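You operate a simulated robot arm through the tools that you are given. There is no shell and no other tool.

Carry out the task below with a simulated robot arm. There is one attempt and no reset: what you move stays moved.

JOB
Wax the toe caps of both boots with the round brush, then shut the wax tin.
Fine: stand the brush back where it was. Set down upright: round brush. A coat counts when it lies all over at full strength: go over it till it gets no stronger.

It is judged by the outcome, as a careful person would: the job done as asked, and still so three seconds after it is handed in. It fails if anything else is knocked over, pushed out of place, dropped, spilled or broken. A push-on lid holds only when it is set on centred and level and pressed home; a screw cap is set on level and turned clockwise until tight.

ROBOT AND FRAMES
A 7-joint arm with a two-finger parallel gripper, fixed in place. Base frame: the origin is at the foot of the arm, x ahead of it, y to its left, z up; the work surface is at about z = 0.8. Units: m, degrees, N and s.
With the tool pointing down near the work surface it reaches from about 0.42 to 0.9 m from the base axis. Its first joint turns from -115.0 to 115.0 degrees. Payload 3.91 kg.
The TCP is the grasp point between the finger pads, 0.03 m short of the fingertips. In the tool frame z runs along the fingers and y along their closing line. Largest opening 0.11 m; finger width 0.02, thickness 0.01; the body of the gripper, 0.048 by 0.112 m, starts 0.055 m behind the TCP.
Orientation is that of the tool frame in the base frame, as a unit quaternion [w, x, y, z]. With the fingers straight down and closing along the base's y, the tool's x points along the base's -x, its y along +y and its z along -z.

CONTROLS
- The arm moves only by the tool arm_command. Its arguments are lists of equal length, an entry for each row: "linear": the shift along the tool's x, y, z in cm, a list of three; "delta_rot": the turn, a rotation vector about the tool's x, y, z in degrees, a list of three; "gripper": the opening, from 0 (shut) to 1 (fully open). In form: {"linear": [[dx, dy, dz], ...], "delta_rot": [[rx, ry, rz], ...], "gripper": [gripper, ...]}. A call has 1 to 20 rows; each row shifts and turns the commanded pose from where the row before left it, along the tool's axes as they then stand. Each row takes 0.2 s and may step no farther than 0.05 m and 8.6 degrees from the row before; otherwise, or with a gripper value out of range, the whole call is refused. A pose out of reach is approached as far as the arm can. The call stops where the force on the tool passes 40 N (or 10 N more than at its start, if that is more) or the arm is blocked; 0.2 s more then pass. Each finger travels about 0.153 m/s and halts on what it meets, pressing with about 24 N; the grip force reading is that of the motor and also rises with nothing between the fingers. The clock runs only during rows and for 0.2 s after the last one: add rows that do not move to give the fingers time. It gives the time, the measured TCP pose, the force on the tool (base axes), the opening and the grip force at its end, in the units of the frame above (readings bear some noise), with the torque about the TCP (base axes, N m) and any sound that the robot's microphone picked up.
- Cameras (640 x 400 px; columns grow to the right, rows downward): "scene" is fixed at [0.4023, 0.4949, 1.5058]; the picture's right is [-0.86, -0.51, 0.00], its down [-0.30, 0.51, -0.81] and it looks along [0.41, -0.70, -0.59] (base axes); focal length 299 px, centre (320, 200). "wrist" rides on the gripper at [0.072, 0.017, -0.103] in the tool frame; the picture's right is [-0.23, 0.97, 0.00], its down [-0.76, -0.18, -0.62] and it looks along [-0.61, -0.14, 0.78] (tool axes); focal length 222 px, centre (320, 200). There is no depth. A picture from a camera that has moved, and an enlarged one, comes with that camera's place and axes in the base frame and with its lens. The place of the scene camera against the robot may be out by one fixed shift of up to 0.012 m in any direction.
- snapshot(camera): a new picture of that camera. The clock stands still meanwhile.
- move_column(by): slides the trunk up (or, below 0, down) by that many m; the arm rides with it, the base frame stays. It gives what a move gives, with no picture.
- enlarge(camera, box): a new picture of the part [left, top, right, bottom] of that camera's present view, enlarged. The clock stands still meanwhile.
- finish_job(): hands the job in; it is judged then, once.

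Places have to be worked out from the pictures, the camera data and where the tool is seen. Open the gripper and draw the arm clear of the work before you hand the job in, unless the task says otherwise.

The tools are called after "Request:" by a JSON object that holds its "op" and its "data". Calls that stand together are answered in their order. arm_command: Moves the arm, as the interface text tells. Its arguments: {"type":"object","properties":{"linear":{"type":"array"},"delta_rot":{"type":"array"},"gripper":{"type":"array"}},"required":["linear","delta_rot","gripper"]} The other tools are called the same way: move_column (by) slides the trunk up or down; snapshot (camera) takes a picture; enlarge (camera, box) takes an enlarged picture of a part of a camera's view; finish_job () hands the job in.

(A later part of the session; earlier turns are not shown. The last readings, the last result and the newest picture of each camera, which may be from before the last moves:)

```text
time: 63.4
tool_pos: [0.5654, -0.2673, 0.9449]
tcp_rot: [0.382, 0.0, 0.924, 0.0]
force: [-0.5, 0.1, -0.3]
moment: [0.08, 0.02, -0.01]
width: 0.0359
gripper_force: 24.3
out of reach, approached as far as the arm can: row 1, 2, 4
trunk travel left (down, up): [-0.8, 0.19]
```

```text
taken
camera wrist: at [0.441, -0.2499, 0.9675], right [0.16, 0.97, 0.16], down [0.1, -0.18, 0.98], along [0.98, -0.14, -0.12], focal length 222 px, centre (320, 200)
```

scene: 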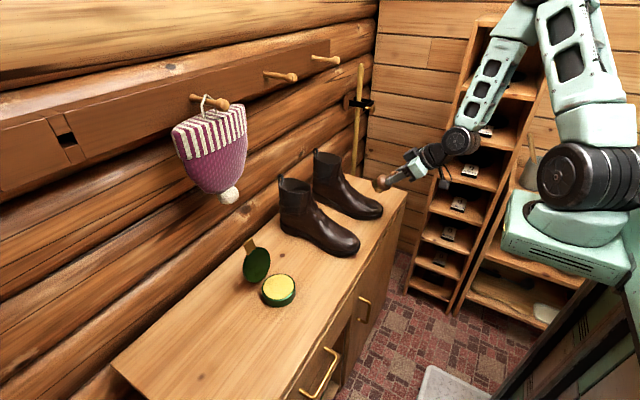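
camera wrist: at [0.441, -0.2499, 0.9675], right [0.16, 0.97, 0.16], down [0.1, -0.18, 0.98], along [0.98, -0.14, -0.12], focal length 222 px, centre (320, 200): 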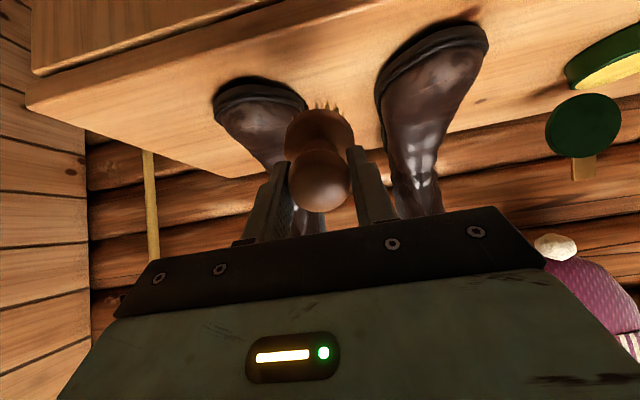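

Request:
{"op": "enlarge", "data": {"camera": "wrist", "box": [360, 10, 500, 130]}}

Request:
{"op": "enlarge", "data": {"camera": "wrist", "box": [200, 60, 320, 180]}}

```text
3.33 times, centred on (430, 70) of wrist
camera zoom: at [0.441, -0.2499, 0.9675], right [0.16, 0.97, 0.16], down [0.1, -0.18, 0.98], along [0.98, -0.14, -0.12], focal length 740 px, centre (-47, 633)
```

zoom: 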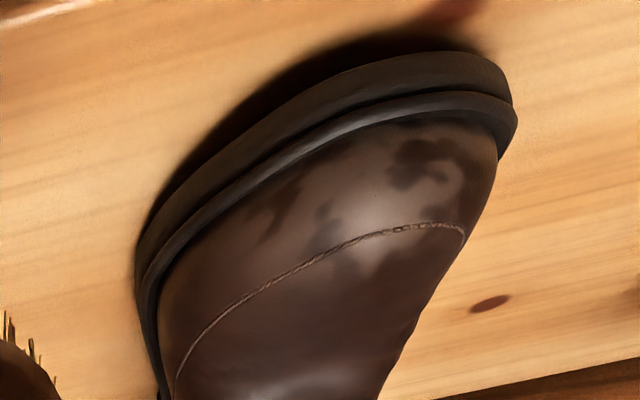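

```text
3.33 times, centred on (260, 120) of wrist
camera zoom: at [0.441, -0.2499, 0.9675], right [0.16, 0.97, 0.16], down [0.1, -0.18, 0.98], along [0.98, -0.14, -0.12], focal length 740 px, centre (520, 467)
```

zoom: 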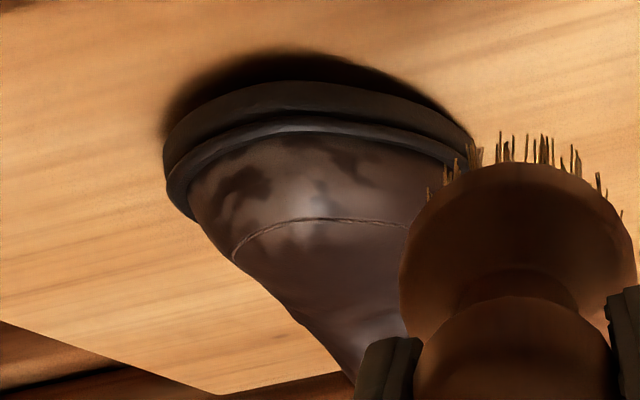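

The front view shows each toe cap: a dull, scuffed band between the welt (z≈0.82) and a stitched seam (z≈0.85), wrapping round the front and sides. I move in front of boot 1's toe with the 45° tilt for a first careful dab.

Request:
{"op": "arm_command", "data": {"linear": [[0, 3.3, 0.4], [0, 3.3, 0.4], [0, 3.3, 0.4], [0, 3.3, 0.4], [0, 0, 0]], "delta_rot": [[0, 0, 0], [0, 0, 0], [0, 0, 0], [0, 0, 0], [0, 0, 0]], "gripper": [0, 0, 0, 0, 0]}}

Request:
{"op": "snapshot", "data": {"camera": "wrist"}}

Request:
{"op": "enlarge", "data": {"camera": "scene", "box": [300, 180, 420, 280]}}

```text
time: 64.6
tool_pos: [0.5965, -0.1446, 0.9208]
tcp_rot: [0.382, 0.0, 0.924, 0.0]
force: [0.5, -0.1, 0.4]
moment: [0.0, 0.04, 0.01]
width: 0.0362
gripper_force: 24.4
out of reach, approached as far as the arm can: row 1, 2, 3
trunk travel left (down, up): [-0.8, 0.19]
```

```text
taken
camera wrist: at [0.473, -0.127, 0.9425], right [0.16, 0.97, 0.16], down [0.1, -0.18, 0.98], along [0.98, -0.14, -0.12], focal length 222 px, centre (320, 200)
```

wrist: 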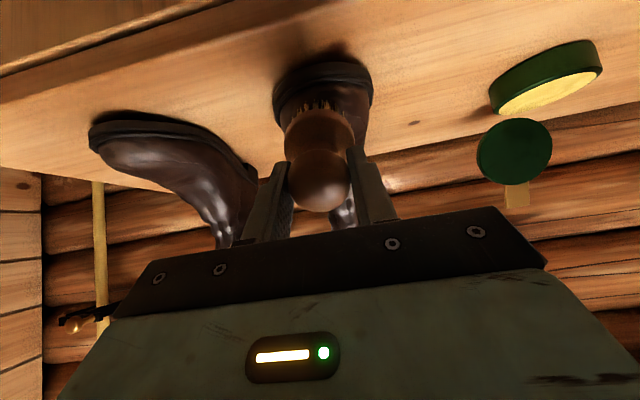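

```text
4.00 times, centred on (360, 230) of scene
camera zoom: at [0.4023, 0.4949, 1.5058], right [-0.86, -0.51, 0.0], down [-0.3, 0.51, -0.81], along [0.41, -0.7, -0.59], focal length 1197 px, centre (160, 80)
```

zoom: 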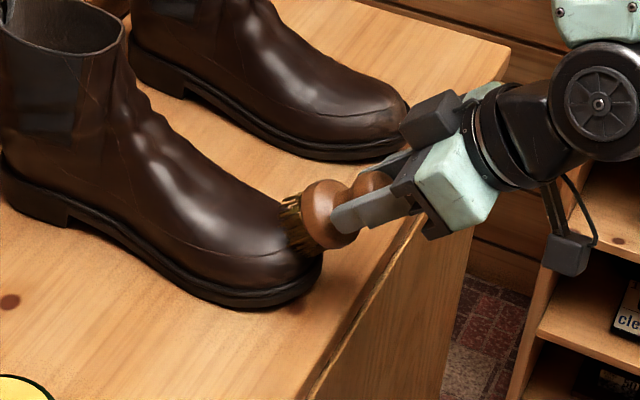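

Brush is right at the toe's front. I advance along the tool axis in small steps until I feel contact.

Request:
{"op": "arm_command", "data": {"linear": [[0, 0, 0.3], [0, 0, 0.2], [0, 0, 0]], "delta_rot": [[0, 0, 0], [0, 0, 0], [0, 0, 0]], "gripper": [0, 0, 0]}}

Request:
{"op": "arm_command", "data": {"linear": [[0, 0, 0.2], [0, 0, 0.2], [0, 0, 0]], "delta_rot": [[0, 0, 0], [0, 0, 0], [0, 0, 0]], "gripper": [0, 0, 0]}}

```text
time: 65.4
tool_pos: [0.5991, -0.1434, 0.9193]
tcp_rot: [0.383, -0.001, 0.924, 0.0]
force: [-0.2, -0.2, -0.6]
moment: [-0.01, 0.02, 0.01]
width: 0.0357
gripper_force: 24.4
trunk travel left (down, up): [-0.8, 0.19]
```

```text
time: 66.2
tool_pos: [0.6012, -0.1418, 0.9165]
tcp_rot: [0.383, -0.001, 0.924, 0.0]
force: [-3.7, -0.2, 4.7]
moment: [-0.03, 0.04, 0.0]
width: 0.0359
gripper_force: 23.6
trunk travel left (down, up): [-0.8, 0.19]
```

Light contact (~6 N along the brush axis). I make a short side-to-side stroke, then back off to see the effect of the wax.

Request:
{"op": "arm_command", "data": {"linear": [[0, 0.7, 0], [0, 0.7, 0], [0, -0.7, 0], [0, -0.7, 0], [0, -0.7, 0], [0, 0.7, 0], [0, 0, 0]], "delta_rot": [[0, 0, 0], [0, 0, 0], [0, 0, 0], [0, 0, 0], [0, 0, 0], [0, 0, 0], [0, 0, 0]], "gripper": [0, 0, 0, 0, 0, 0, 0]}}

Request:
{"op": "arm_command", "data": {"linear": [[0, 0, -1.5], [0, 0, -2.5], [0, 0, -2], [0, 0, 0]], "delta_rot": [[0, 0, 0], [0, 0, 0], [0, 0, 0], [0, 0, 0]], "gripper": [0, 0, 0, 0]}}

Request:
{"op": "enlarge", "data": {"camera": "scene", "box": [310, 210, 380, 265]}}

Request:
{"op": "snapshot", "data": {"camera": "wrist"}}

```text
time: 67.8
tool_pos: [0.6041, -0.1424, 0.9165]
tcp_rot: [0.383, 0.0, 0.924, 0.0]
force: [-2.4, -2.0, 2.7]
moment: [-0.2, 0.04, -0.14]
width: 0.0359
gripper_force: 23.9
trunk travel left (down, up): [-0.8, 0.19]
```

```text
time: 68.8
tool_pos: [0.6008, -0.1439, 0.9253]
tcp_rot: [0.382, 0.0, 0.924, 0.0]
force: [-0.3, 0.0, -0.4]
moment: [0.01, 0.02, 0.04]
width: 0.036
gripper_force: 24.2
out of reach, approached as far as the arm can: row 1, 2, 3
trunk travel left (down, up): [-0.8, 0.19]
```

```text
7.27 times, centred on (345, 238) of scene
camera zoom: at [0.4023, 0.4949, 1.5058], right [-0.86, -0.51, 0.0], down [-0.3, 0.51, -0.81], along [0.41, -0.7, -0.59], focal length 2176 px, centre (138, -73)
```

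zoom: 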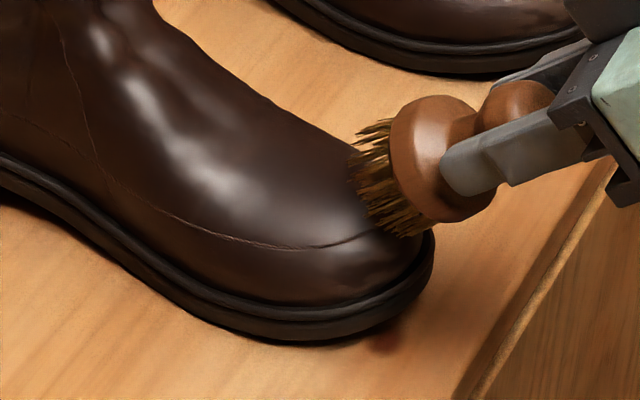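

```text
taken
camera wrist: at [0.4765, -0.126, 0.9477], right [0.16, 0.97, 0.16], down [0.1, -0.18, 0.98], along [0.98, -0.14, -0.12], focal length 222 px, centre (320, 200)
```

wrist: 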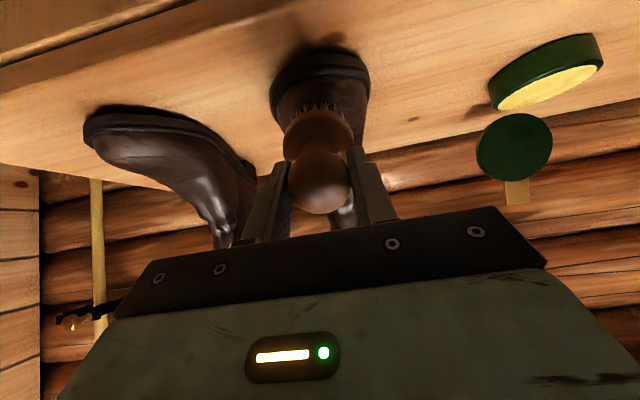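

The front got a first touch, but backing off along −x is at the arm's inner reach limit. Raising the trunk should give the arm more room, so I raise it 0.15 m (the brush rises clear of the boot with it).

Request:
{"op": "move_column", "data": {"by": 0.15}}

Request:
{"op": "snapshot", "data": {"camera": "wrist"}}

Request:
{"op": "enlarge", "data": {"camera": "scene", "box": [310, 210, 380, 265]}}

```text
time: 70.5
tool_pos: [0.5996, -0.1429, 1.0753]
tcp_rot: [0.382, 0.0, 0.924, 0.0]
force: [-0.1, 0.4, -0.3]
moment: [0.02, -0.03, -0.01]
width: 0.0358
gripper_force: 23.8
trunk travel left (down, up): [-0.95, 0.04]
```

```text
taken
camera wrist: at [0.4765, -0.126, 1.0976], right [0.16, 0.97, 0.16], down [0.1, -0.18, 0.98], along [0.98, -0.14, -0.12], focal length 222 px, centre (320, 200)
```

wrist: 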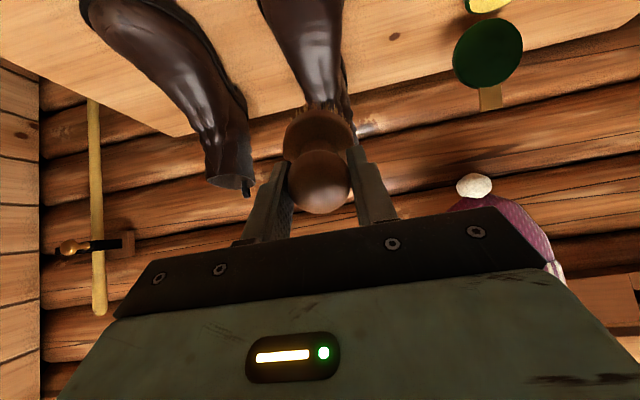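

```text
7.27 times, centred on (345, 238) of scene
camera zoom: at [0.4023, 0.4949, 1.5058], right [-0.86, -0.51, 0.0], down [-0.3, 0.51, -0.81], along [0.41, -0.7, -0.59], focal length 2176 px, centre (138, -73)
```

zoom: 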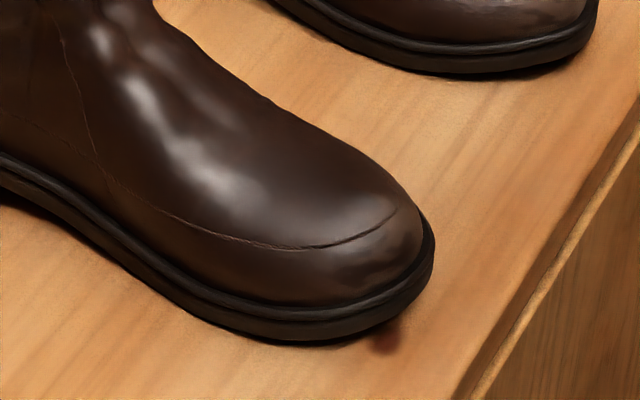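

The trunk is up; now I test reach by lowering to a viewing spot in front of the toes.

Request:
{"op": "arm_command", "data": {"linear": [[3.27, -1.7, 1.5], [3.27, -1.7, 1.5], [3.27, -1.7, 1.5], [3.27, -1.7, 1.5], [0, 0, 0]], "delta_rot": [[0, 0, 0], [0, 0, 0], [0, 0, 0], [0, 0, 0], [0, 0, 0]], "gripper": [0, 0, 0, 0, 0]}}

Request:
{"op": "snapshot", "data": {"camera": "wrist"}}

Request:
{"op": "enlarge", "data": {"camera": "wrist", "box": [330, 20, 460, 130]}}

```text
time: 71.8
tool_pos: [0.5502, -0.2133, 0.9401]
tcp_rot: [0.382, -0.001, 0.924, 0.001]
force: [0.3, 0.2, -1.3]
moment: [0.06, 0.0, -0.05]
width: 0.0357
gripper_force: 24.5
trunk travel left (down, up): [-0.95, 0.04]
```

```text
taken
camera wrist: at [0.4275, -0.1947, 0.9625], right [0.16, 0.97, 0.16], down [0.1, -0.18, 0.98], along [0.98, -0.14, -0.12], focal length 222 px, centre (320, 200)
```

wrist: 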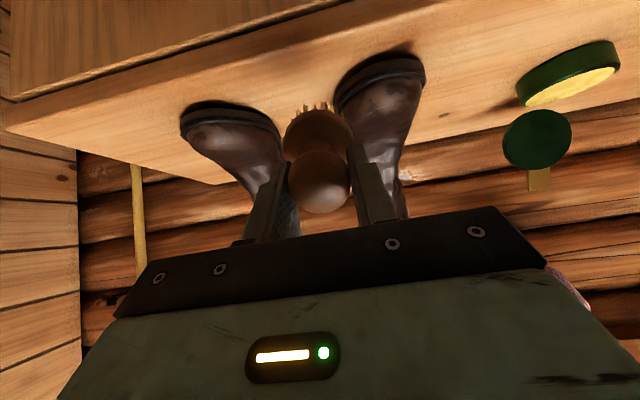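

```text
3.64 times, centred on (395, 75) of wrist
camera zoom: at [0.4275, -0.1947, 0.9625], right [0.16, 0.97, 0.16], down [0.1, -0.18, 0.98], along [0.98, -0.14, -0.12], focal length 808 px, centre (47, 654)
```

zoom: 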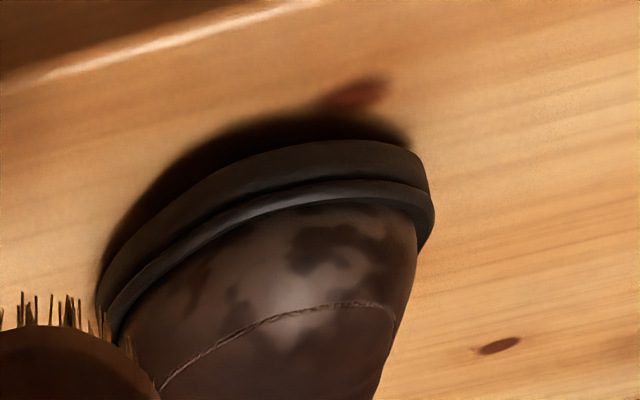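

More reach now. The scuffed pattern looks unchanged, since that first touch was up at the seam. I tilt further toward horizontal (α≈65°) so the bristles face the band, and check reach.

Request:
{"op": "arm_command", "data": {"linear": [[0, 0, 0], [0, 0, 0], [0, 0, 0], [0, 0, 0]], "delta_rot": [[0, -7, 0], [0, -7, 0], [0, -6, 0], [0, 0, 0]], "gripper": [0, 0, 0, 0]}}

Request:
{"op": "snapshot", "data": {"camera": "scene"}}

Request:
{"op": "snapshot", "data": {"camera": "wrist"}}

```text
time: 72.8
tool_pos: [0.5507, -0.2112, 0.9404]
tcp_rot: [0.537, -0.001, 0.843, 0.001]
force: [-0.4, -0.2, -0.6]
moment: [0.0, 0.02, 0.03]
width: 0.0358
gripper_force: 24.0
trunk travel left (down, up): [-0.95, 0.04]
```

```text
taken
```

scene: 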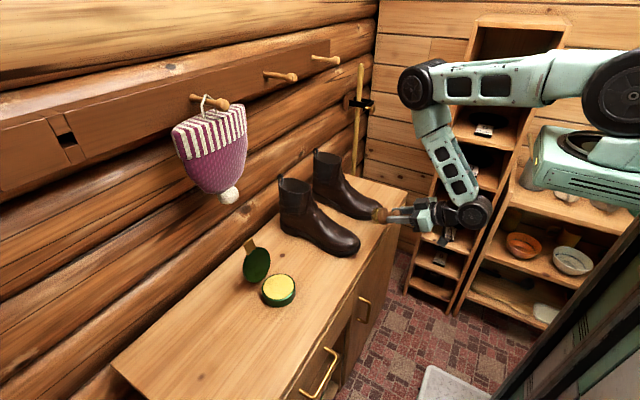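

```text
taken
camera wrist: at [0.4271, -0.1945, 0.9186], right [0.1, 0.97, 0.21], down [-0.24, -0.18, 0.95], along [0.96, -0.14, 0.22], focal length 222 px, centre (320, 200)
```

wrist: 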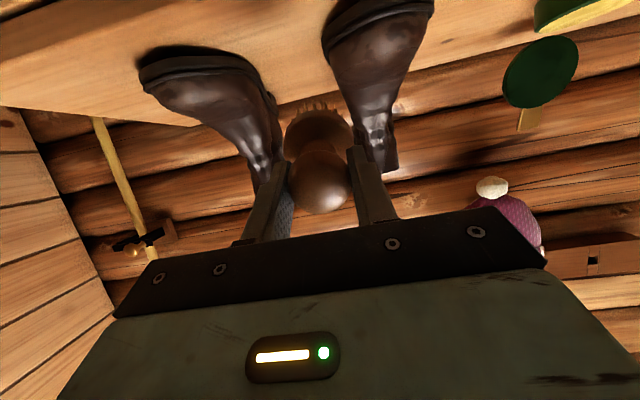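

The 65° tilt is fine. I move the brush face to just in front of boot 1's toe band, at about (0.62, −0.137, 0.845).

Request:
{"op": "arm_command", "data": {"linear": [[1.42, 1.875, 0.48], [1.42, 1.875, 0.48], [1.42, 1.875, 0.48], [1.42, 1.875, 0.48], [0, 0, 0]], "delta_rot": [[0, 0, 0], [0, 0, 0], [0, 0, 0], [0, 0, 0], [0, 0, 0]], "gripper": [0, 0, 0, 0, 0]}}

Request:
{"op": "enlarge", "data": {"camera": "scene", "box": [310, 200, 400, 270]}}

Request:
{"op": "snapshot", "data": {"camera": "wrist"}}

```text
time: 74.0
tool_pos: [0.5424, -0.1358, 0.8828]
tcp_rot: [0.537, 0.0, 0.844, 0.0]
force: [0.6, 0.8, 0.3]
moment: [0.01, 0.03, -0.01]
width: 0.0356
gripper_force: 24.0
trunk travel left (down, up): [-0.95, 0.04]
```

```text
5.71 times, centred on (355, 235) of scene
camera zoom: at [0.4023, 0.4949, 1.5058], right [-0.86, -0.51, 0.0], down [-0.3, 0.51, -0.81], along [0.41, -0.7, -0.59], focal length 1709 px, centre (120, 0)
```

zoom: 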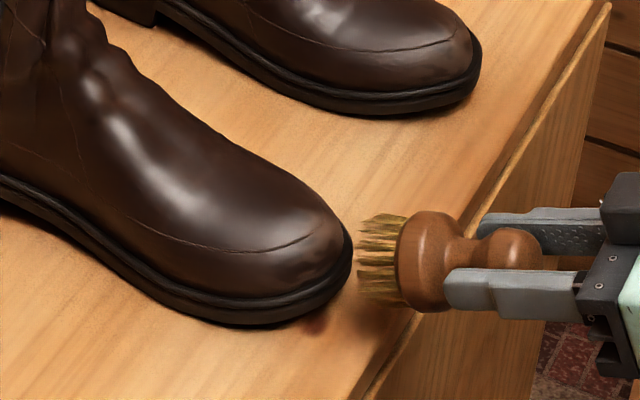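

```text
taken
camera wrist: at [0.4191, -0.1183, 0.8613], right [0.1, 0.97, 0.21], down [-0.24, -0.18, 0.95], along [0.97, -0.14, 0.22], focal length 222 px, centre (320, 200)
```

wrist: 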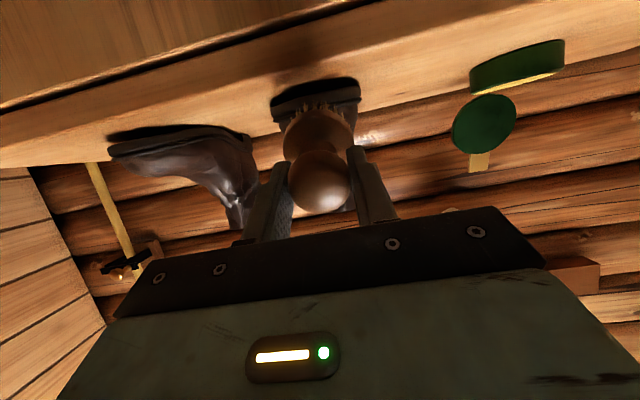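

The brush faces the toe band nicely. I advance horizontally in steps until contact.

Request:
{"op": "arm_command", "data": {"linear": [[-0.21, 0, 0.45], [-0.21, 0, 0.45], [-0.21, 0, 0.45], [0, 0, 0]], "delta_rot": [[0, 0, 0], [0, 0, 0], [0, 0, 0], [0, 0, 0]], "gripper": [0, 0, 0, 0]}}

Request:
{"op": "arm_command", "data": {"linear": [[-0.13, 0, 0.27], [-0.13, 0, 0.27], [0, 0, 0]], "delta_rot": [[0, 0, 0], [0, 0, 0], [0, 0, 0]], "gripper": [0, 0, 0]}}

Request:
{"op": "arm_command", "data": {"linear": [[-0.085, 0, 0.18], [-0.085, 0, 0.18], [0, 0, 0]], "delta_rot": [[0, 0, 0], [0, 0, 0], [0, 0, 0]], "gripper": [0, 0, 0]}}

```text
time: 75.0
tool_pos: [0.5591, -0.1364, 0.8823]
tcp_rot: [0.537, 0.0, 0.843, 0.0]
force: [0.4, 0.4, 0.0]
moment: [0.01, -0.01, -0.02]
width: 0.036
gripper_force: 24.2
trunk travel left (down, up): [-0.95, 0.04]
```

```text
time: 75.8
tool_pos: [0.5639, -0.1367, 0.8821]
tcp_rot: [0.537, 0.0, 0.844, 0.0]
force: [0.7, -0.5, -1.5]
moment: [0.01, 0.02, 0.02]
width: 0.0359
gripper_force: 24.2
trunk travel left (down, up): [-0.95, 0.04]
```

```text
time: 76.5
tool_pos: [0.5691, -0.1369, 0.8813]
tcp_rot: [0.537, 0.0, 0.844, 0.0]
force: [0.0, -0.3, 0.1]
moment: [-0.01, 0.03, -0.01]
width: 0.0361
gripper_force: 24.1
trunk travel left (down, up): [-0.95, 0.04]
```

No contact yet (face at x≈0.645). I continue in 2 mm steps.

Request:
{"op": "arm_command", "data": {"linear": [[-0.085, 0, 0.18], [-0.085, 0, 0.18], [0, 0, 0]], "delta_rot": [[0, 0, 0], [0, 0, 0], [0, 0, 0]], "gripper": [0, 0, 0]}}

Request:
{"op": "enlarge", "data": {"camera": "scene", "box": [310, 200, 400, 270]}}

```text
time: 77.3
tool_pos: [0.5724, -0.1382, 0.8816]
tcp_rot: [0.537, 0.0, 0.844, 0.0]
force: [-7.6, 0.5, 3.7]
moment: [-0.02, 0.13, -0.03]
width: 0.0355
gripper_force: 24.2
trunk travel left (down, up): [-0.95, 0.04]
```

```text
5.71 times, centred on (355, 235) of scene
camera zoom: at [0.4023, 0.4949, 1.5058], right [-0.86, -0.51, 0.0], down [-0.3, 0.51, -0.81], along [0.41, -0.7, -0.59], focal length 1709 px, centre (120, 0)
```

zoom: 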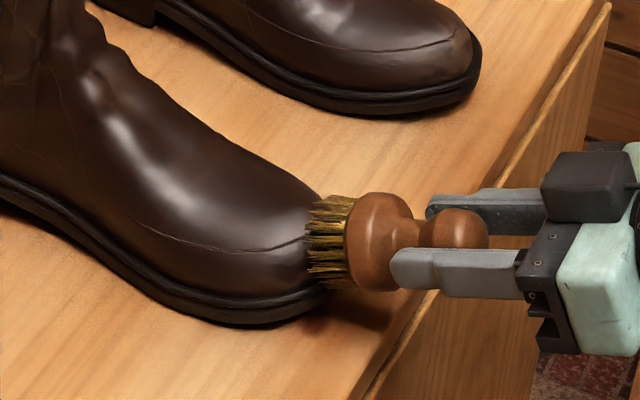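

Contact with ~8 N along the brush axis. I ease off slightly, rub with small side and vertical strokes, then retreat and inspect.

Request:
{"op": "arm_command", "data": {"linear": [[0, 0, -0.04], [0, 0.5, 0], [0, 0.5, 0], [0, -0.5, 0], [0, -0.5, 0], [0, -0.5, 0], [0, -0.5, 0], [0, 0.5, 0], [0, 0.5, 0], [0, 0, 0]], "delta_rot": [[0, 0, 0], [0, 0, 0], [0, 0, 0], [0, 0, 0], [0, 0, 0], [0, 0, 0], [0, 0, 0], [0, 0, 0], [0, 0, 0], [0, 0, 0]], "gripper": [0, 0, 0, 0, 0, 0, 0, 0, 0, 0]}}

Request:
{"op": "arm_command", "data": {"linear": [[0, 0, -1.5], [0, -2, -1.5], [0, -2, 0], [0, -2, 0], [0, 0, 0]], "delta_rot": [[0, 0, 0], [0, 0, 0], [0, 0, 0], [0, 0, 0], [0, 0, 0]], "gripper": [0, 0, 0, 0, 0]}}

Request:
{"op": "enlarge", "data": {"camera": "scene", "box": [310, 210, 380, 265]}}

Request:
{"op": "snapshot", "data": {"camera": "wrist"}}

```text
time: 79.5
tool_pos: [0.5727, -0.1354, 0.8823]
tcp_rot: [0.537, 0.001, 0.843, -0.001]
force: [-0.3, 0.1, -1.2]
moment: [0.0, 0.03, -0.01]
width: 0.0356
gripper_force: 23.8
trunk travel left (down, up): [-0.95, 0.04]
```

```text
time: 80.8
tool_pos: [0.5447, -0.1977, 0.8937]
tcp_rot: [0.537, 0.0, 0.844, 0.0]
force: [-0.4, 0.3, -0.4]
moment: [-0.01, 0.01, -0.01]
width: 0.0358
gripper_force: 24.0
trunk travel left (down, up): [-0.95, 0.04]
```

```text
7.27 times, centred on (345, 238) of scene
camera zoom: at [0.4023, 0.4949, 1.5058], right [-0.86, -0.51, 0.0], down [-0.3, 0.51, -0.81], along [0.41, -0.7, -0.59], focal length 2176 px, centre (138, -73)
```

zoom: 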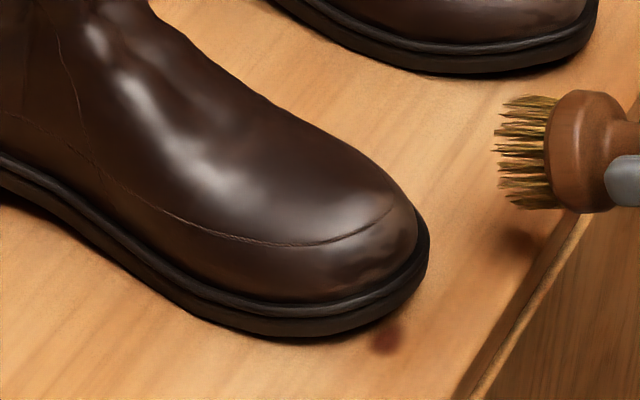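

```text
taken
camera wrist: at [0.4213, -0.1807, 0.8718], right [0.1, 0.97, 0.21], down [-0.24, -0.18, 0.95], along [0.97, -0.14, 0.22], focal length 222 px, centre (320, 200)
```

wrist: 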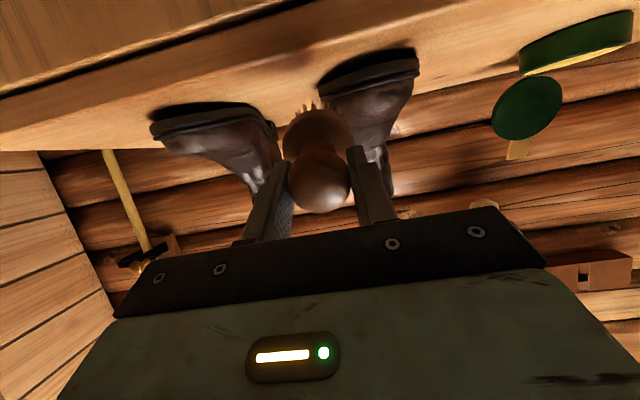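

I check boot 1's toe closely; the boot seems to have slid ~2–3 mm, so I'll press more lightly.

Request:
{"op": "enlarge", "data": {"camera": "wrist", "box": [310, 30, 430, 130]}}

Request:
{"op": "enlarge", "data": {"camera": "wrist", "box": [140, 90, 290, 190]}}

```text
4.00 times, centred on (370, 80) of wrist
camera zoom: at [0.4213, -0.1807, 0.8718], right [0.1, 0.97, 0.21], down [-0.24, -0.18, 0.95], along [0.97, -0.14, 0.22], focal length 888 px, centre (120, 680)
```

zoom: 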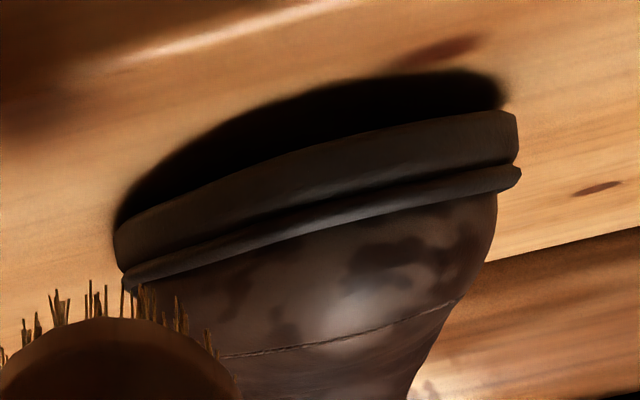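

```text
4.00 times, centred on (215, 140) of wrist
camera zoom: at [0.4213, -0.1807, 0.8718], right [0.1, 0.97, 0.21], down [-0.24, -0.18, 0.95], along [0.97, -0.14, 0.22], focal length 888 px, centre (740, 440)
```

zoom: 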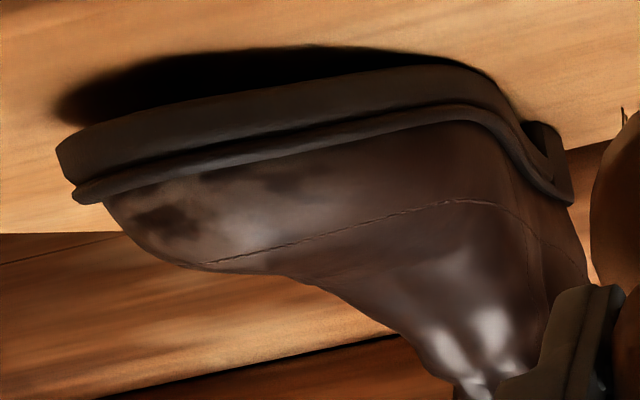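

I compare boot 2 (untouched) with boot 1 in the scene view to tell if any wax coat shows.

Request:
{"op": "enlarge", "data": {"camera": "scene", "box": [345, 180, 395, 230]}}

Request:
{"op": "enlarge", "data": {"camera": "scene", "box": [320, 215, 370, 265]}}

```text
8.00 times, centred on (370, 205) of scene
camera zoom: at [0.4023, 0.4949, 1.5058], right [-0.86, -0.51, 0.0], down [-0.3, 0.51, -0.81], along [0.41, -0.7, -0.59], focal length 2393 px, centre (-80, 160)
```

zoom: 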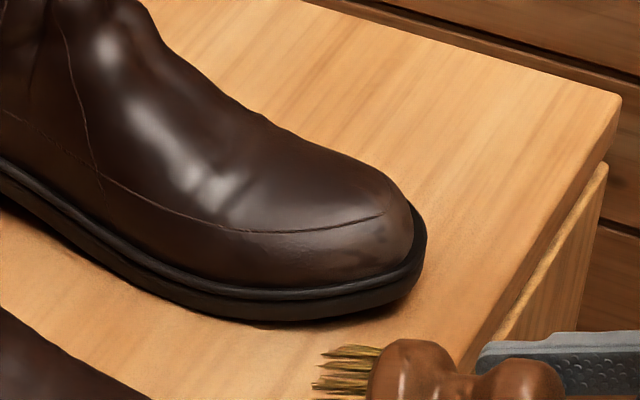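

```text
8.00 times, centred on (345, 240) of scene
camera zoom: at [0.4023, 0.4949, 1.5058], right [-0.86, -0.51, 0.0], down [-0.3, 0.51, -0.81], along [0.41, -0.7, -0.59], focal length 2393 px, centre (120, -120)
```

zoom: 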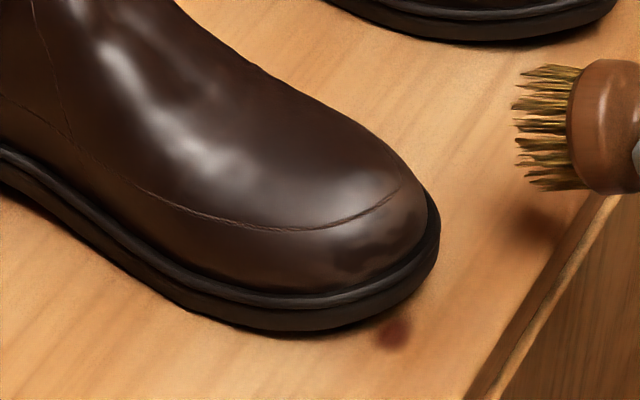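

No visible coat yet; the rub was too slight. I raise, go back to 45° (where pressing doesn't slide the boot) and will rub longer over the toe front.

Request:
{"op": "arm_command", "data": {"linear": [[-2.26, 0, -1.05], [-2.26, 0, -1.05], [0, 0, 0], [0, 0, 0], [0, 0, 0], [-0.69, 2.0, 1.6], [-0.69, 2.0, 1.6], [-0.69, 2.0, 1.6], [0, 0, 0]], "delta_rot": [[0, 0, 0], [0, 0, 0], [0, 7, 0], [0, 7, 0], [0, 6, 0], [0, 0, 0], [0, 0, 0], [0, 0, 0], [0, 0, 0]], "gripper": [0, 0, 0, 0, 0, 0, 0, 0, 0]}}

Request:
{"op": "arm_command", "data": {"linear": [[0, 0, 0.3], [0, 0, 0.2], [0, 0, 0.2], [0, 0, 0]], "delta_rot": [[0, 0, 0], [0, 0, 0], [0, 0, 0], [0, 0, 0]], "gripper": [0, 0, 0, 0]}}

```text
time: 82.8
tool_pos: [0.5948, -0.1351, 0.9251]
tcp_rot: [0.383, -0.001, 0.924, 0.0]
force: [0.2, 0.7, -1.5]
moment: [-0.01, 0.01, -0.01]
width: 0.0358
gripper_force: 24.1
trunk travel left (down, up): [-0.95, 0.04]
```

```text
time: 83.8
tool_pos: [0.5994, -0.1361, 0.9192]
tcp_rot: [0.382, -0.001, 0.924, 0.0]
force: [-0.3, -0.8, -0.8]
moment: [0.0, 0.01, 0.0]
width: 0.0358
gripper_force: 23.7
trunk travel left (down, up): [-0.95, 0.04]
```

Not touching yet; I advance in 2 mm steps.

Request:
{"op": "arm_command", "data": {"linear": [[0, 0, 0.2], [0, 0, 0.2], [0, 0, 0]], "delta_rot": [[0, 0, 0], [0, 0, 0], [0, 0, 0]], "gripper": [0, 0, 0]}}

Request:
{"op": "arm_command", "data": {"linear": [[0, 0, 0.15], [0, 0, 0]], "delta_rot": [[0, 0, 0], [0, 0, 0]], "gripper": [0, 0]}}

```text
time: 84.5
tool_pos: [0.6018, -0.1361, 0.9164]
tcp_rot: [0.382, 0.0, 0.924, -0.001]
force: [-0.9, 0.0, -0.7]
moment: [0.01, 0.02, 0.04]
width: 0.0357
gripper_force: 24.4
trunk travel left (down, up): [-0.95, 0.04]
```

```text
time: 85.2
tool_pos: [0.6025, -0.1355, 0.9156]
tcp_rot: [0.383, 0.0, 0.924, 0.0]
force: [-0.5, -0.8, 0.1]
moment: [-0.03, 0.0, 0.0]
width: 0.0359
gripper_force: 23.4
trunk travel left (down, up): [-0.95, 0.04]
```

Request:
{"op": "arm_command", "data": {"linear": [[0, 0, 0.15], [0, 0, 0.15], [0, 0, 0]], "delta_rot": [[0, 0, 0], [0, 0, 0], [0, 0, 0]], "gripper": [0, 0, 0]}}

```text
time: 86.0
tool_pos: [0.603, -0.1363, 0.914]
tcp_rot: [0.383, 0.0, 0.924, 0.0]
force: [-12.4, 3.1, 15.6]
moment: [-0.03, -0.1, 0.04]
width: 0.0357
gripper_force: 24.0
trunk travel left (down, up): [-0.95, 0.04]
```

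Contact is stiff (20 N after 1.5 mm). I ease back 1 mm, then rub side to side in small steps.

Request:
{"op": "arm_command", "data": {"linear": [[0, 0, -0.1], [0, 0, 0]], "delta_rot": [[0, 0, 0], [0, 0, 0]], "gripper": [0, 0]}}

Request:
{"op": "arm_command", "data": {"linear": [[0, 0.4, 0], [0, 0.4, 0], [0, -0.4, 0], [0, -0.4, 0], [0, -0.4, 0], [0, -0.4, 0], [0, 0.4, 0], [0, 0.4, 0], [0, 0.4, 0], [0, 0.4, 0], [0, -0.4, 0], [0, -0.4, 0], [0, 0, 0]], "delta_rot": [[0, 0, 0], [0, 0, 0], [0, 0, 0], [0, 0, 0], [0, 0, 0], [0, 0, 0], [0, 0, 0], [0, 0, 0], [0, 0, 0], [0, 0, 0], [0, 0, 0], [0, 0, 0], [0, 0, 0]], "gripper": [0, 0, 0, 0, 0, 0, 0, 0, 0, 0, 0, 0, 0]}}

Request:
{"op": "enlarge", "data": {"camera": "scene", "box": [320, 200, 380, 260]}}

```text
time: 86.5
tool_pos: [0.6028, -0.1354, 0.9141]
tcp_rot: [0.382, 0.0, 0.924, 0.0]
force: [-12.6, 1.1, 12.9]
moment: [-0.03, 0.05, -0.01]
width: 0.036
gripper_force: 24.0
trunk travel left (down, up): [-0.95, 0.04]
```

```text
time: 89.3
tool_pos: [0.604, -0.1346, 0.9144]
tcp_rot: [0.383, 0.0, 0.924, 0.001]
force: [-4.6, 7.3, 7.6]
moment: [0.3, -0.06, 0.28]
width: 0.0359
gripper_force: 23.9
trunk travel left (down, up): [-0.95, 0.04]
```

```text
6.67 times, centred on (350, 230) of scene
camera zoom: at [0.4023, 0.4949, 1.5058], right [-0.86, -0.51, 0.0], down [-0.3, 0.51, -0.81], along [0.41, -0.7, -0.59], focal length 1994 px, centre (120, 0)
```

zoom: 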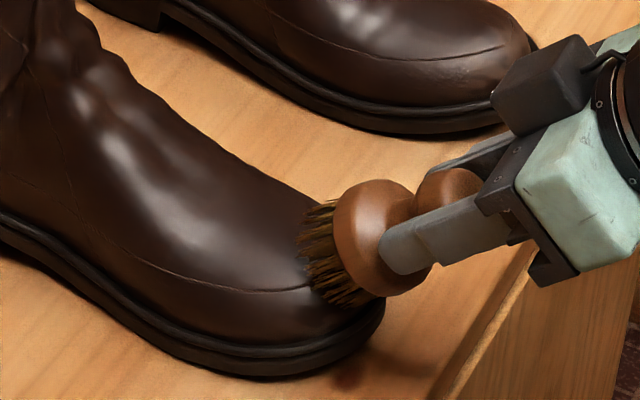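

The bristles look less golden now, so wax may be transferring. I lift off and inspect the toe front.

Request:
{"op": "arm_command", "data": {"linear": [[0, 0, -1.5], [0, 0, -2.0], [0, -2.5, -1.0], [0, -2.5, 0], [0, 0, 0]], "delta_rot": [[0, 0, 0], [0, 0, 0], [0, 0, 0], [0, 0, 0], [0, 0, 0]], "gripper": [0, 0, 0, 0, 0]}}

Request:
{"op": "enlarge", "data": {"camera": "scene", "box": [320, 215, 370, 265]}}

Request:
{"op": "snapshot", "data": {"camera": "wrist"}}

```text
time: 90.5
tool_pos: [0.5718, -0.1855, 0.9458]
tcp_rot: [0.383, -0.001, 0.924, 0.0]
force: [1.3, -0.2, 0.1]
moment: [0.0, 0.04, -0.03]
width: 0.0358
gripper_force: 24.4
trunk travel left (down, up): [-0.95, 0.04]
```

```text
8.00 times, centred on (345, 240) of scene
camera zoom: at [0.4023, 0.4949, 1.5058], right [-0.86, -0.51, 0.0], down [-0.3, 0.51, -0.81], along [0.41, -0.7, -0.59], focal length 2393 px, centre (120, -120)
```

zoom: 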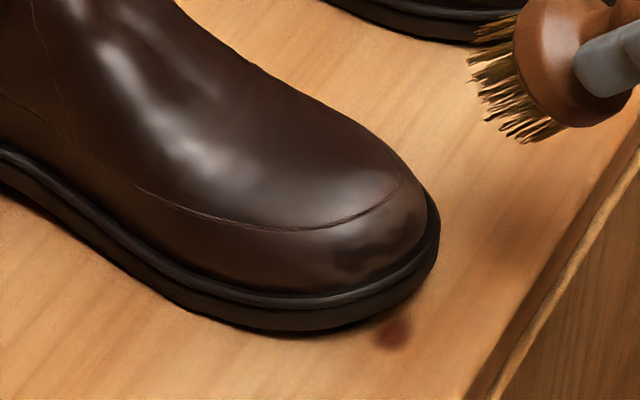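

```text
taken
camera wrist: at [0.4486, -0.167, 0.9669], right [0.16, 0.97, 0.16], down [0.1, -0.18, 0.98], along [0.98, -0.14, -0.12], focal length 222 px, centre (320, 200)
```

wrist: 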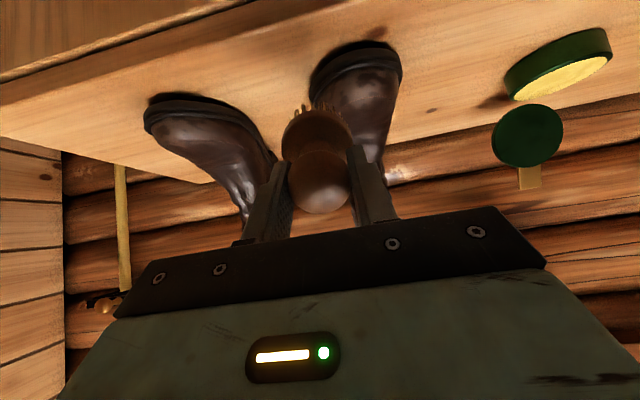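

Request:
{"op": "enlarge", "data": {"camera": "wrist", "box": [300, 30, 420, 130]}}

Request:
{"op": "enlarge", "data": {"camera": "wrist", "box": [140, 80, 260, 180]}}

```text
4.00 times, centred on (360, 80) of wrist
camera zoom: at [0.4486, -0.167, 0.9669], right [0.16, 0.97, 0.16], down [0.1, -0.18, 0.98], along [0.98, -0.14, -0.12], focal length 888 px, centre (160, 680)
```

zoom: 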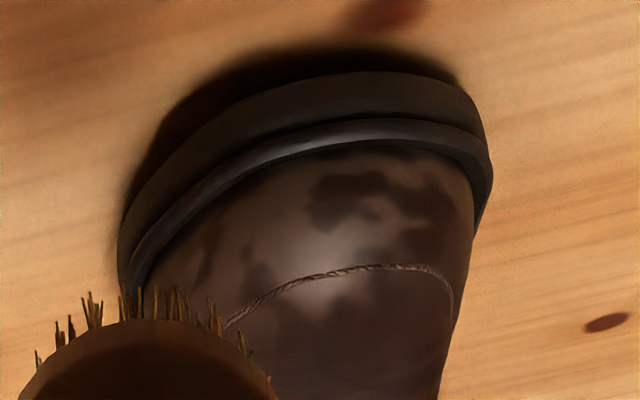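

```text
4.00 times, centred on (200, 130) of wrist
camera zoom: at [0.4486, -0.167, 0.9669], right [0.16, 0.97, 0.16], down [0.1, -0.18, 0.98], along [0.98, -0.14, -0.12], focal length 888 px, centre (800, 480)
```

zoom: 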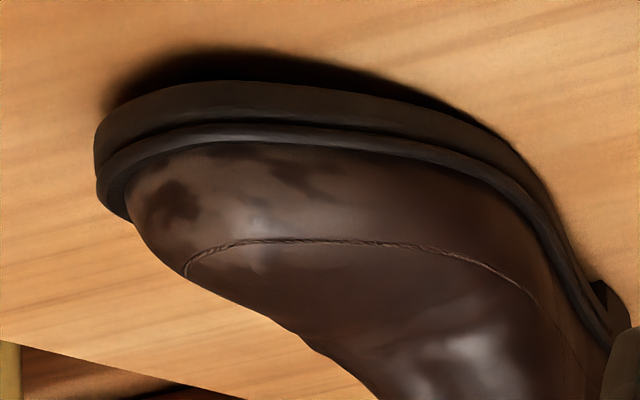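

Boot 1's band still looks like untouched boot 2's. I check the bristles' colour to see if they still carry wax.

Request:
{"op": "enlarge", "data": {"camera": "scene", "box": [345, 195, 385, 235]}}

Request:
{"op": "enlarge", "data": {"camera": "scene", "box": [240, 230, 310, 310]}}

```text
10.00 times, centred on (365, 215) of scene
camera zoom: at [0.4023, 0.4949, 1.5058], right [-0.86, -0.51, 0.0], down [-0.3, 0.51, -0.81], along [0.41, -0.7, -0.59], focal length 2992 px, centre (-130, 50)
```

zoom: 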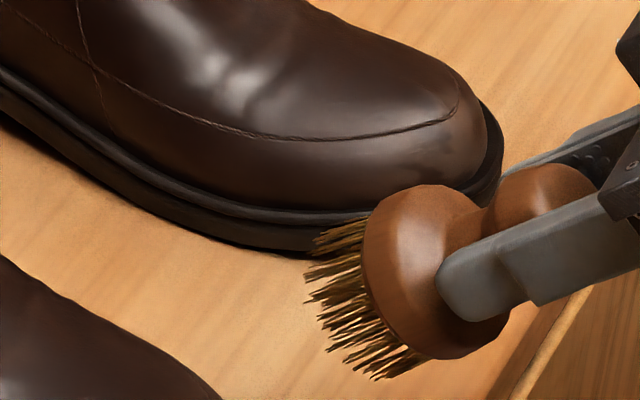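

```text
5.00 times, centred on (275, 270) of scene
camera zoom: at [0.4023, 0.4949, 1.5058], right [-0.86, -0.51, 0.0], down [-0.3, 0.51, -0.81], along [0.41, -0.7, -0.59], focal length 1496 px, centre (545, -150)
```

zoom: 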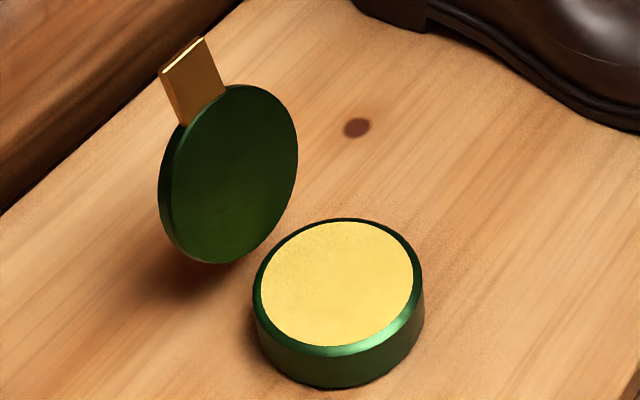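

Bristles still carry some wax. I tilt back to 65° and make a longer, lighter rub directly on the dull band at the toe front.

Request:
{"op": "arm_command", "data": {"linear": [[0, 0, -0.5], [0, 0, -0.5], [0, 0, 0], [1.55, 1.225, 0.6], [1.55, 1.225, 0.6], [1.55, 1.225, 0.6], [1.55, 1.225, 0.6], [0, 0, 0]], "delta_rot": [[0, -7, 0], [0, -7, 0], [0, -6, 0], [0, 0, 0], [0, 0, 0], [0, 0, 0], [0, 0, 0], [0, 0, 0]], "gripper": [0, 0, 0, 0, 0, 0, 0, 0]}}

Request:
{"op": "enlarge", "data": {"camera": "scene", "box": [320, 200, 380, 260]}}

```text
time: 92.3
tool_pos: [0.5621, -0.1358, 0.8873]
tcp_rot: [0.537, -0.001, 0.844, 0.0]
force: [0.2, 0.1, -1.4]
moment: [0.01, 0.02, -0.01]
width: 0.036
gripper_force: 24.3
trunk travel left (down, up): [-0.95, 0.04]
```

```text
6.67 times, centred on (350, 230) of scene
camera zoom: at [0.4023, 0.4949, 1.5058], right [-0.86, -0.51, 0.0], down [-0.3, 0.51, -0.81], along [0.41, -0.7, -0.59], focal length 1994 px, centre (120, 0)
```

zoom: 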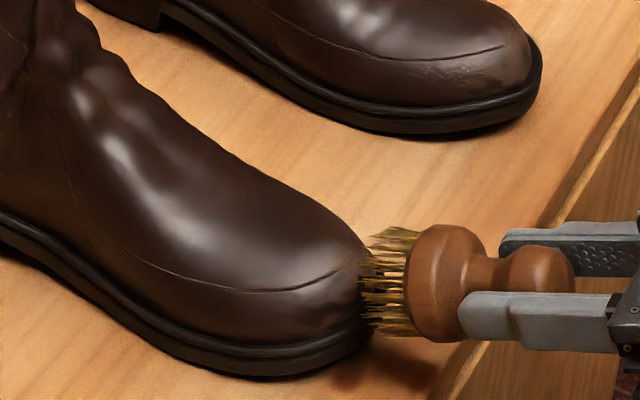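

Request:
{"op": "arm_command", "data": {"linear": [[0.54, 0, 0.25], [-0.21, 0, 0.45], [-0.21, 0, 0.45], [0, 0, 0]], "delta_rot": [[0, 0, 0], [0, 0, 0], [0, 0, 0], [0, 0, 0]], "gripper": [0, 0, 0, 0]}}

Request:
{"op": "arm_command", "data": {"linear": [[-0.042, 0, 0.09], [-0.042, 0, 0.09], [0, 0, 0]], "delta_rot": [[0, 0, 0], [0, 0, 0], [0, 0, 0]], "gripper": [0, 0, 0]}}

```text
time: 93.3
tool_pos: [0.5714, -0.1367, 0.8804]
tcp_rot: [0.538, 0.0, 0.843, 0.0]
force: [-0.2, 0.3, -0.3]
moment: [-0.03, 0.02, 0.01]
width: 0.0358
gripper_force: 24.0
trunk travel left (down, up): [-0.95, 0.04]
```

```text
time: 94.2
tool_pos: [0.5726, -0.1373, 0.8804]
tcp_rot: [0.537, 0.0, 0.843, 0.0]
force: [0.8, 0.8, 0.0]
moment: [0.01, 0.01, -0.01]
width: 0.0357
gripper_force: 23.7
trunk travel left (down, up): [-0.95, 0.04]
```

Request:
{"op": "arm_command", "data": {"linear": [[-0.042, 0, 0.09], [-0.042, 0, 0.09], [0, 0, 0]], "delta_rot": [[0, 0, 0], [0, 0, 0], [0, 0, 0]], "gripper": [0, 0, 0]}}

Request:
{"op": "arm_command", "data": {"linear": [[-0.042, 0, 0.09], [0, 0, 0]], "delta_rot": [[0, 0, 0], [0, 0, 0]], "gripper": [0, 0]}}

```text
time: 95.0
tool_pos: [0.5737, -0.138, 0.8791]
tcp_rot: [0.537, 0.0, 0.844, 0.0]
force: [-5.2, 1.1, 2.3]
moment: [0.06, 0.17, 0.04]
width: 0.0358
gripper_force: 24.0
trunk travel left (down, up): [-0.95, 0.04]
```

```text
time: 95.5
tool_pos: [0.5751, -0.1376, 0.8816]
tcp_rot: [0.538, 0.0, 0.843, 0.0]
force: [-4.9, -0.9, 0.1]
moment: [-0.02, 0.25, -0.09]
width: 0.0362
gripper_force: 24.4
trunk travel left (down, up): [-0.95, 0.04]
```

Light contact (~5 N). Now several side-to-side strokes here, then check.

Request:
{"op": "arm_command", "data": {"linear": [[0, 0.4, 0], [0, 0.4, 0], [0, -0.4, 0], [0, -0.4, 0], [0, -0.4, 0], [0, -0.4, 0], [0, 0.4, 0], [0, 0.4, 0], [0, 0.4, 0], [0, 0.4, 0], [0, -0.4, 0], [0, -0.4, 0], [0, -0.4, 0], [0, -0.4, 0], [0, 0.4, 0], [0, 0.4, 0], [0, 0, 0]], "delta_rot": [[0, 0, 0], [0, 0, 0], [0, 0, 0], [0, 0, 0], [0, 0, 0], [0, 0, 0], [0, 0, 0], [0, 0, 0], [0, 0, 0], [0, 0, 0], [0, 0, 0], [0, 0, 0], [0, 0, 0], [0, 0, 0], [0, 0, 0], [0, 0, 0], [0, 0, 0]], "gripper": [0, 0, 0, 0, 0, 0, 0, 0, 0, 0, 0, 0, 0, 0, 0, 0, 0]}}

Request:
{"op": "arm_command", "data": {"linear": [[0, 0, -1.5], [0, -2, -1.5], [0, -2, 0], [0, -2, 0], [0, 0, 0]], "delta_rot": [[0, 0, 0], [0, 0, 0], [0, 0, 0], [0, 0, 0], [0, 0, 0]], "gripper": [0, 0, 0, 0, 0]}}

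Request:
{"op": "snapshot", "data": {"camera": "wrist"}}

Request:
{"op": "enlarge", "data": {"camera": "scene", "box": [320, 215, 370, 265]}}

```text
time: 99.2
tool_pos: [0.5738, -0.1366, 0.8809]
tcp_rot: [0.538, 0.0, 0.843, 0.0]
force: [-0.5, -0.3, -0.9]
moment: [0.0, 0.04, -0.01]
width: 0.0359
gripper_force: 23.8
trunk travel left (down, up): [-0.95, 0.04]
```

```text
time: 100.3
tool_pos: [0.547, -0.1982, 0.8926]
tcp_rot: [0.537, 0.0, 0.843, 0.0]
force: [0.1, 0.3, 0.1]
moment: [-0.02, 0.02, -0.04]
width: 0.0358
gripper_force: 23.9
trunk travel left (down, up): [-0.95, 0.04]
```

```text
taken
camera wrist: at [0.4236, -0.1807, 0.8715], right [0.1, 0.97, 0.21], down [-0.24, -0.18, 0.95], along [0.97, -0.14, 0.22], focal length 222 px, centre (320, 200)
```

wrist: 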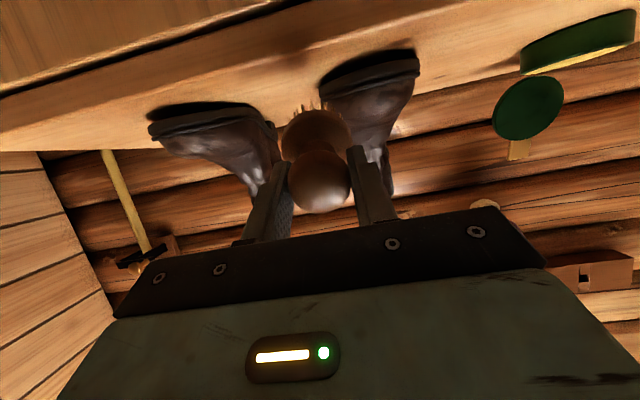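

```text
8.00 times, centred on (345, 240) of scene
camera zoom: at [0.4023, 0.4949, 1.5058], right [-0.86, -0.51, 0.0], down [-0.3, 0.51, -0.81], along [0.41, -0.7, -0.59], focal length 2393 px, centre (120, -120)
```

zoom: 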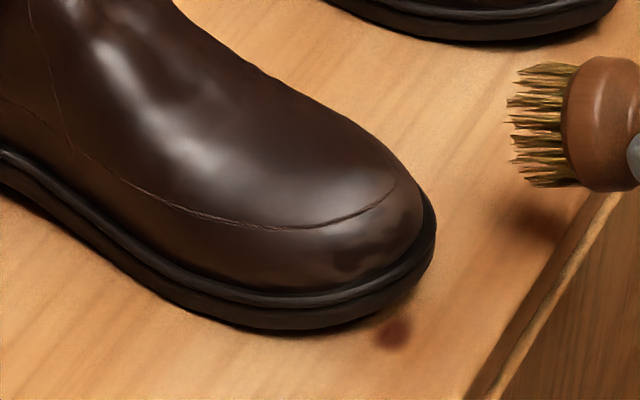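

Request:
{"op": "enlarge", "data": {"camera": "wrist", "box": [310, 30, 430, 130]}}

Request:
{"op": "enlarge", "data": {"camera": "wrist", "box": [280, 90, 350, 150]}}

```text
4.00 times, centred on (370, 80) of wrist
camera zoom: at [0.4236, -0.1807, 0.8715], right [0.1, 0.97, 0.21], down [-0.24, -0.18, 0.95], along [0.97, -0.14, 0.22], focal length 888 px, centre (120, 680)
```

zoom: 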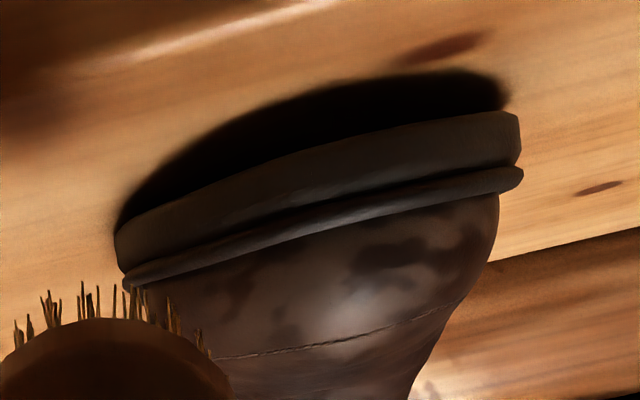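

```text
6.67 times, centred on (315, 120) of wrist
camera zoom: at [0.4236, -0.1807, 0.8715], right [0.1, 0.97, 0.21], down [-0.24, -0.18, 0.95], along [0.97, -0.14, 0.22], focal length 1481 px, centre (353, 733)
```

zoom: 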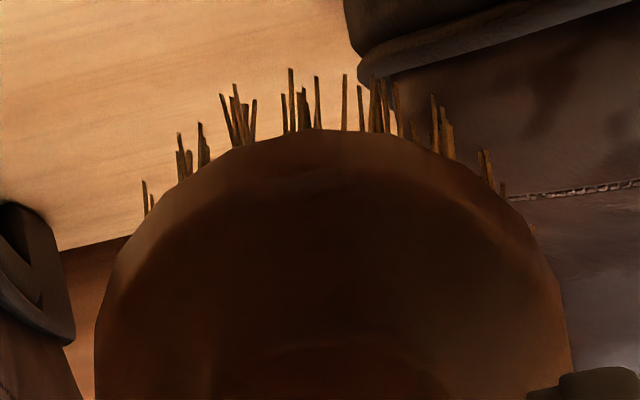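

Still no visible coat on the band. The coat zone may include the toe's top, so I set α≈25° and try the upper toe from above, where pressing won't slide the boot.

Request:
{"op": "arm_command", "data": {"linear": [[-3.6, 0, -1.7], [-3.6, 0, -1.7], [0, 0, 0], [0, 0, 0], [0, 0, 0], [0, 0, 0], [0, 0, 0], [-2.69, 2.07, 1.64], [-2.69, 2.07, 1.64], [-2.69, 2.07, 1.64], [0, 0, 0]], "delta_rot": [[0, 0, 0], [0, 0, 0], [0, 8, 0], [0, 8, 0], [0, 8, 0], [0, 8, 0], [0, 8, 0], [0, 0, 0], [0, 0, 0], [0, 0, 0], [0, 0, 0]], "gripper": [0, 0, 0, 0, 0, 0, 0, 0, 0, 0, 0]}}

Request:
{"op": "enlarge", "data": {"camera": "scene", "box": [310, 180, 390, 260]}}

```text
time: 102.8
tool_pos: [0.6429, -0.1367, 0.9659]
tcp_rot: [0.216, 0.0, 0.976, 0.001]
force: [0.1, -0.1, 0.0]
moment: [0.01, -0.03, -0.03]
width: 0.0357
gripper_force: 24.2
trunk travel left (down, up): [-0.95, 0.04]
```

```text
5.00 times, centred on (350, 220) of scene
camera zoom: at [0.4023, 0.4949, 1.5058], right [-0.86, -0.51, 0.0], down [-0.3, 0.51, -0.81], along [0.41, -0.7, -0.59], focal length 1496 px, centre (170, 100)
```

zoom: 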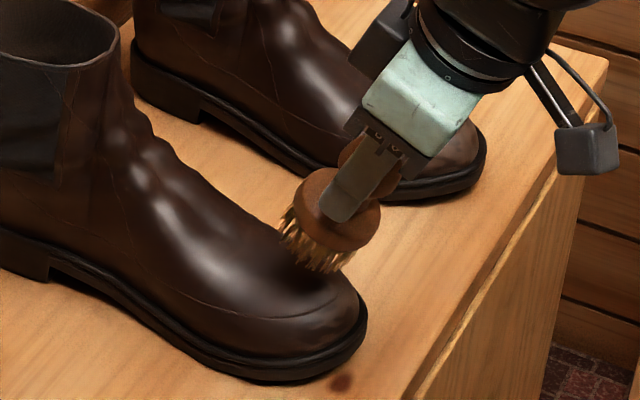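

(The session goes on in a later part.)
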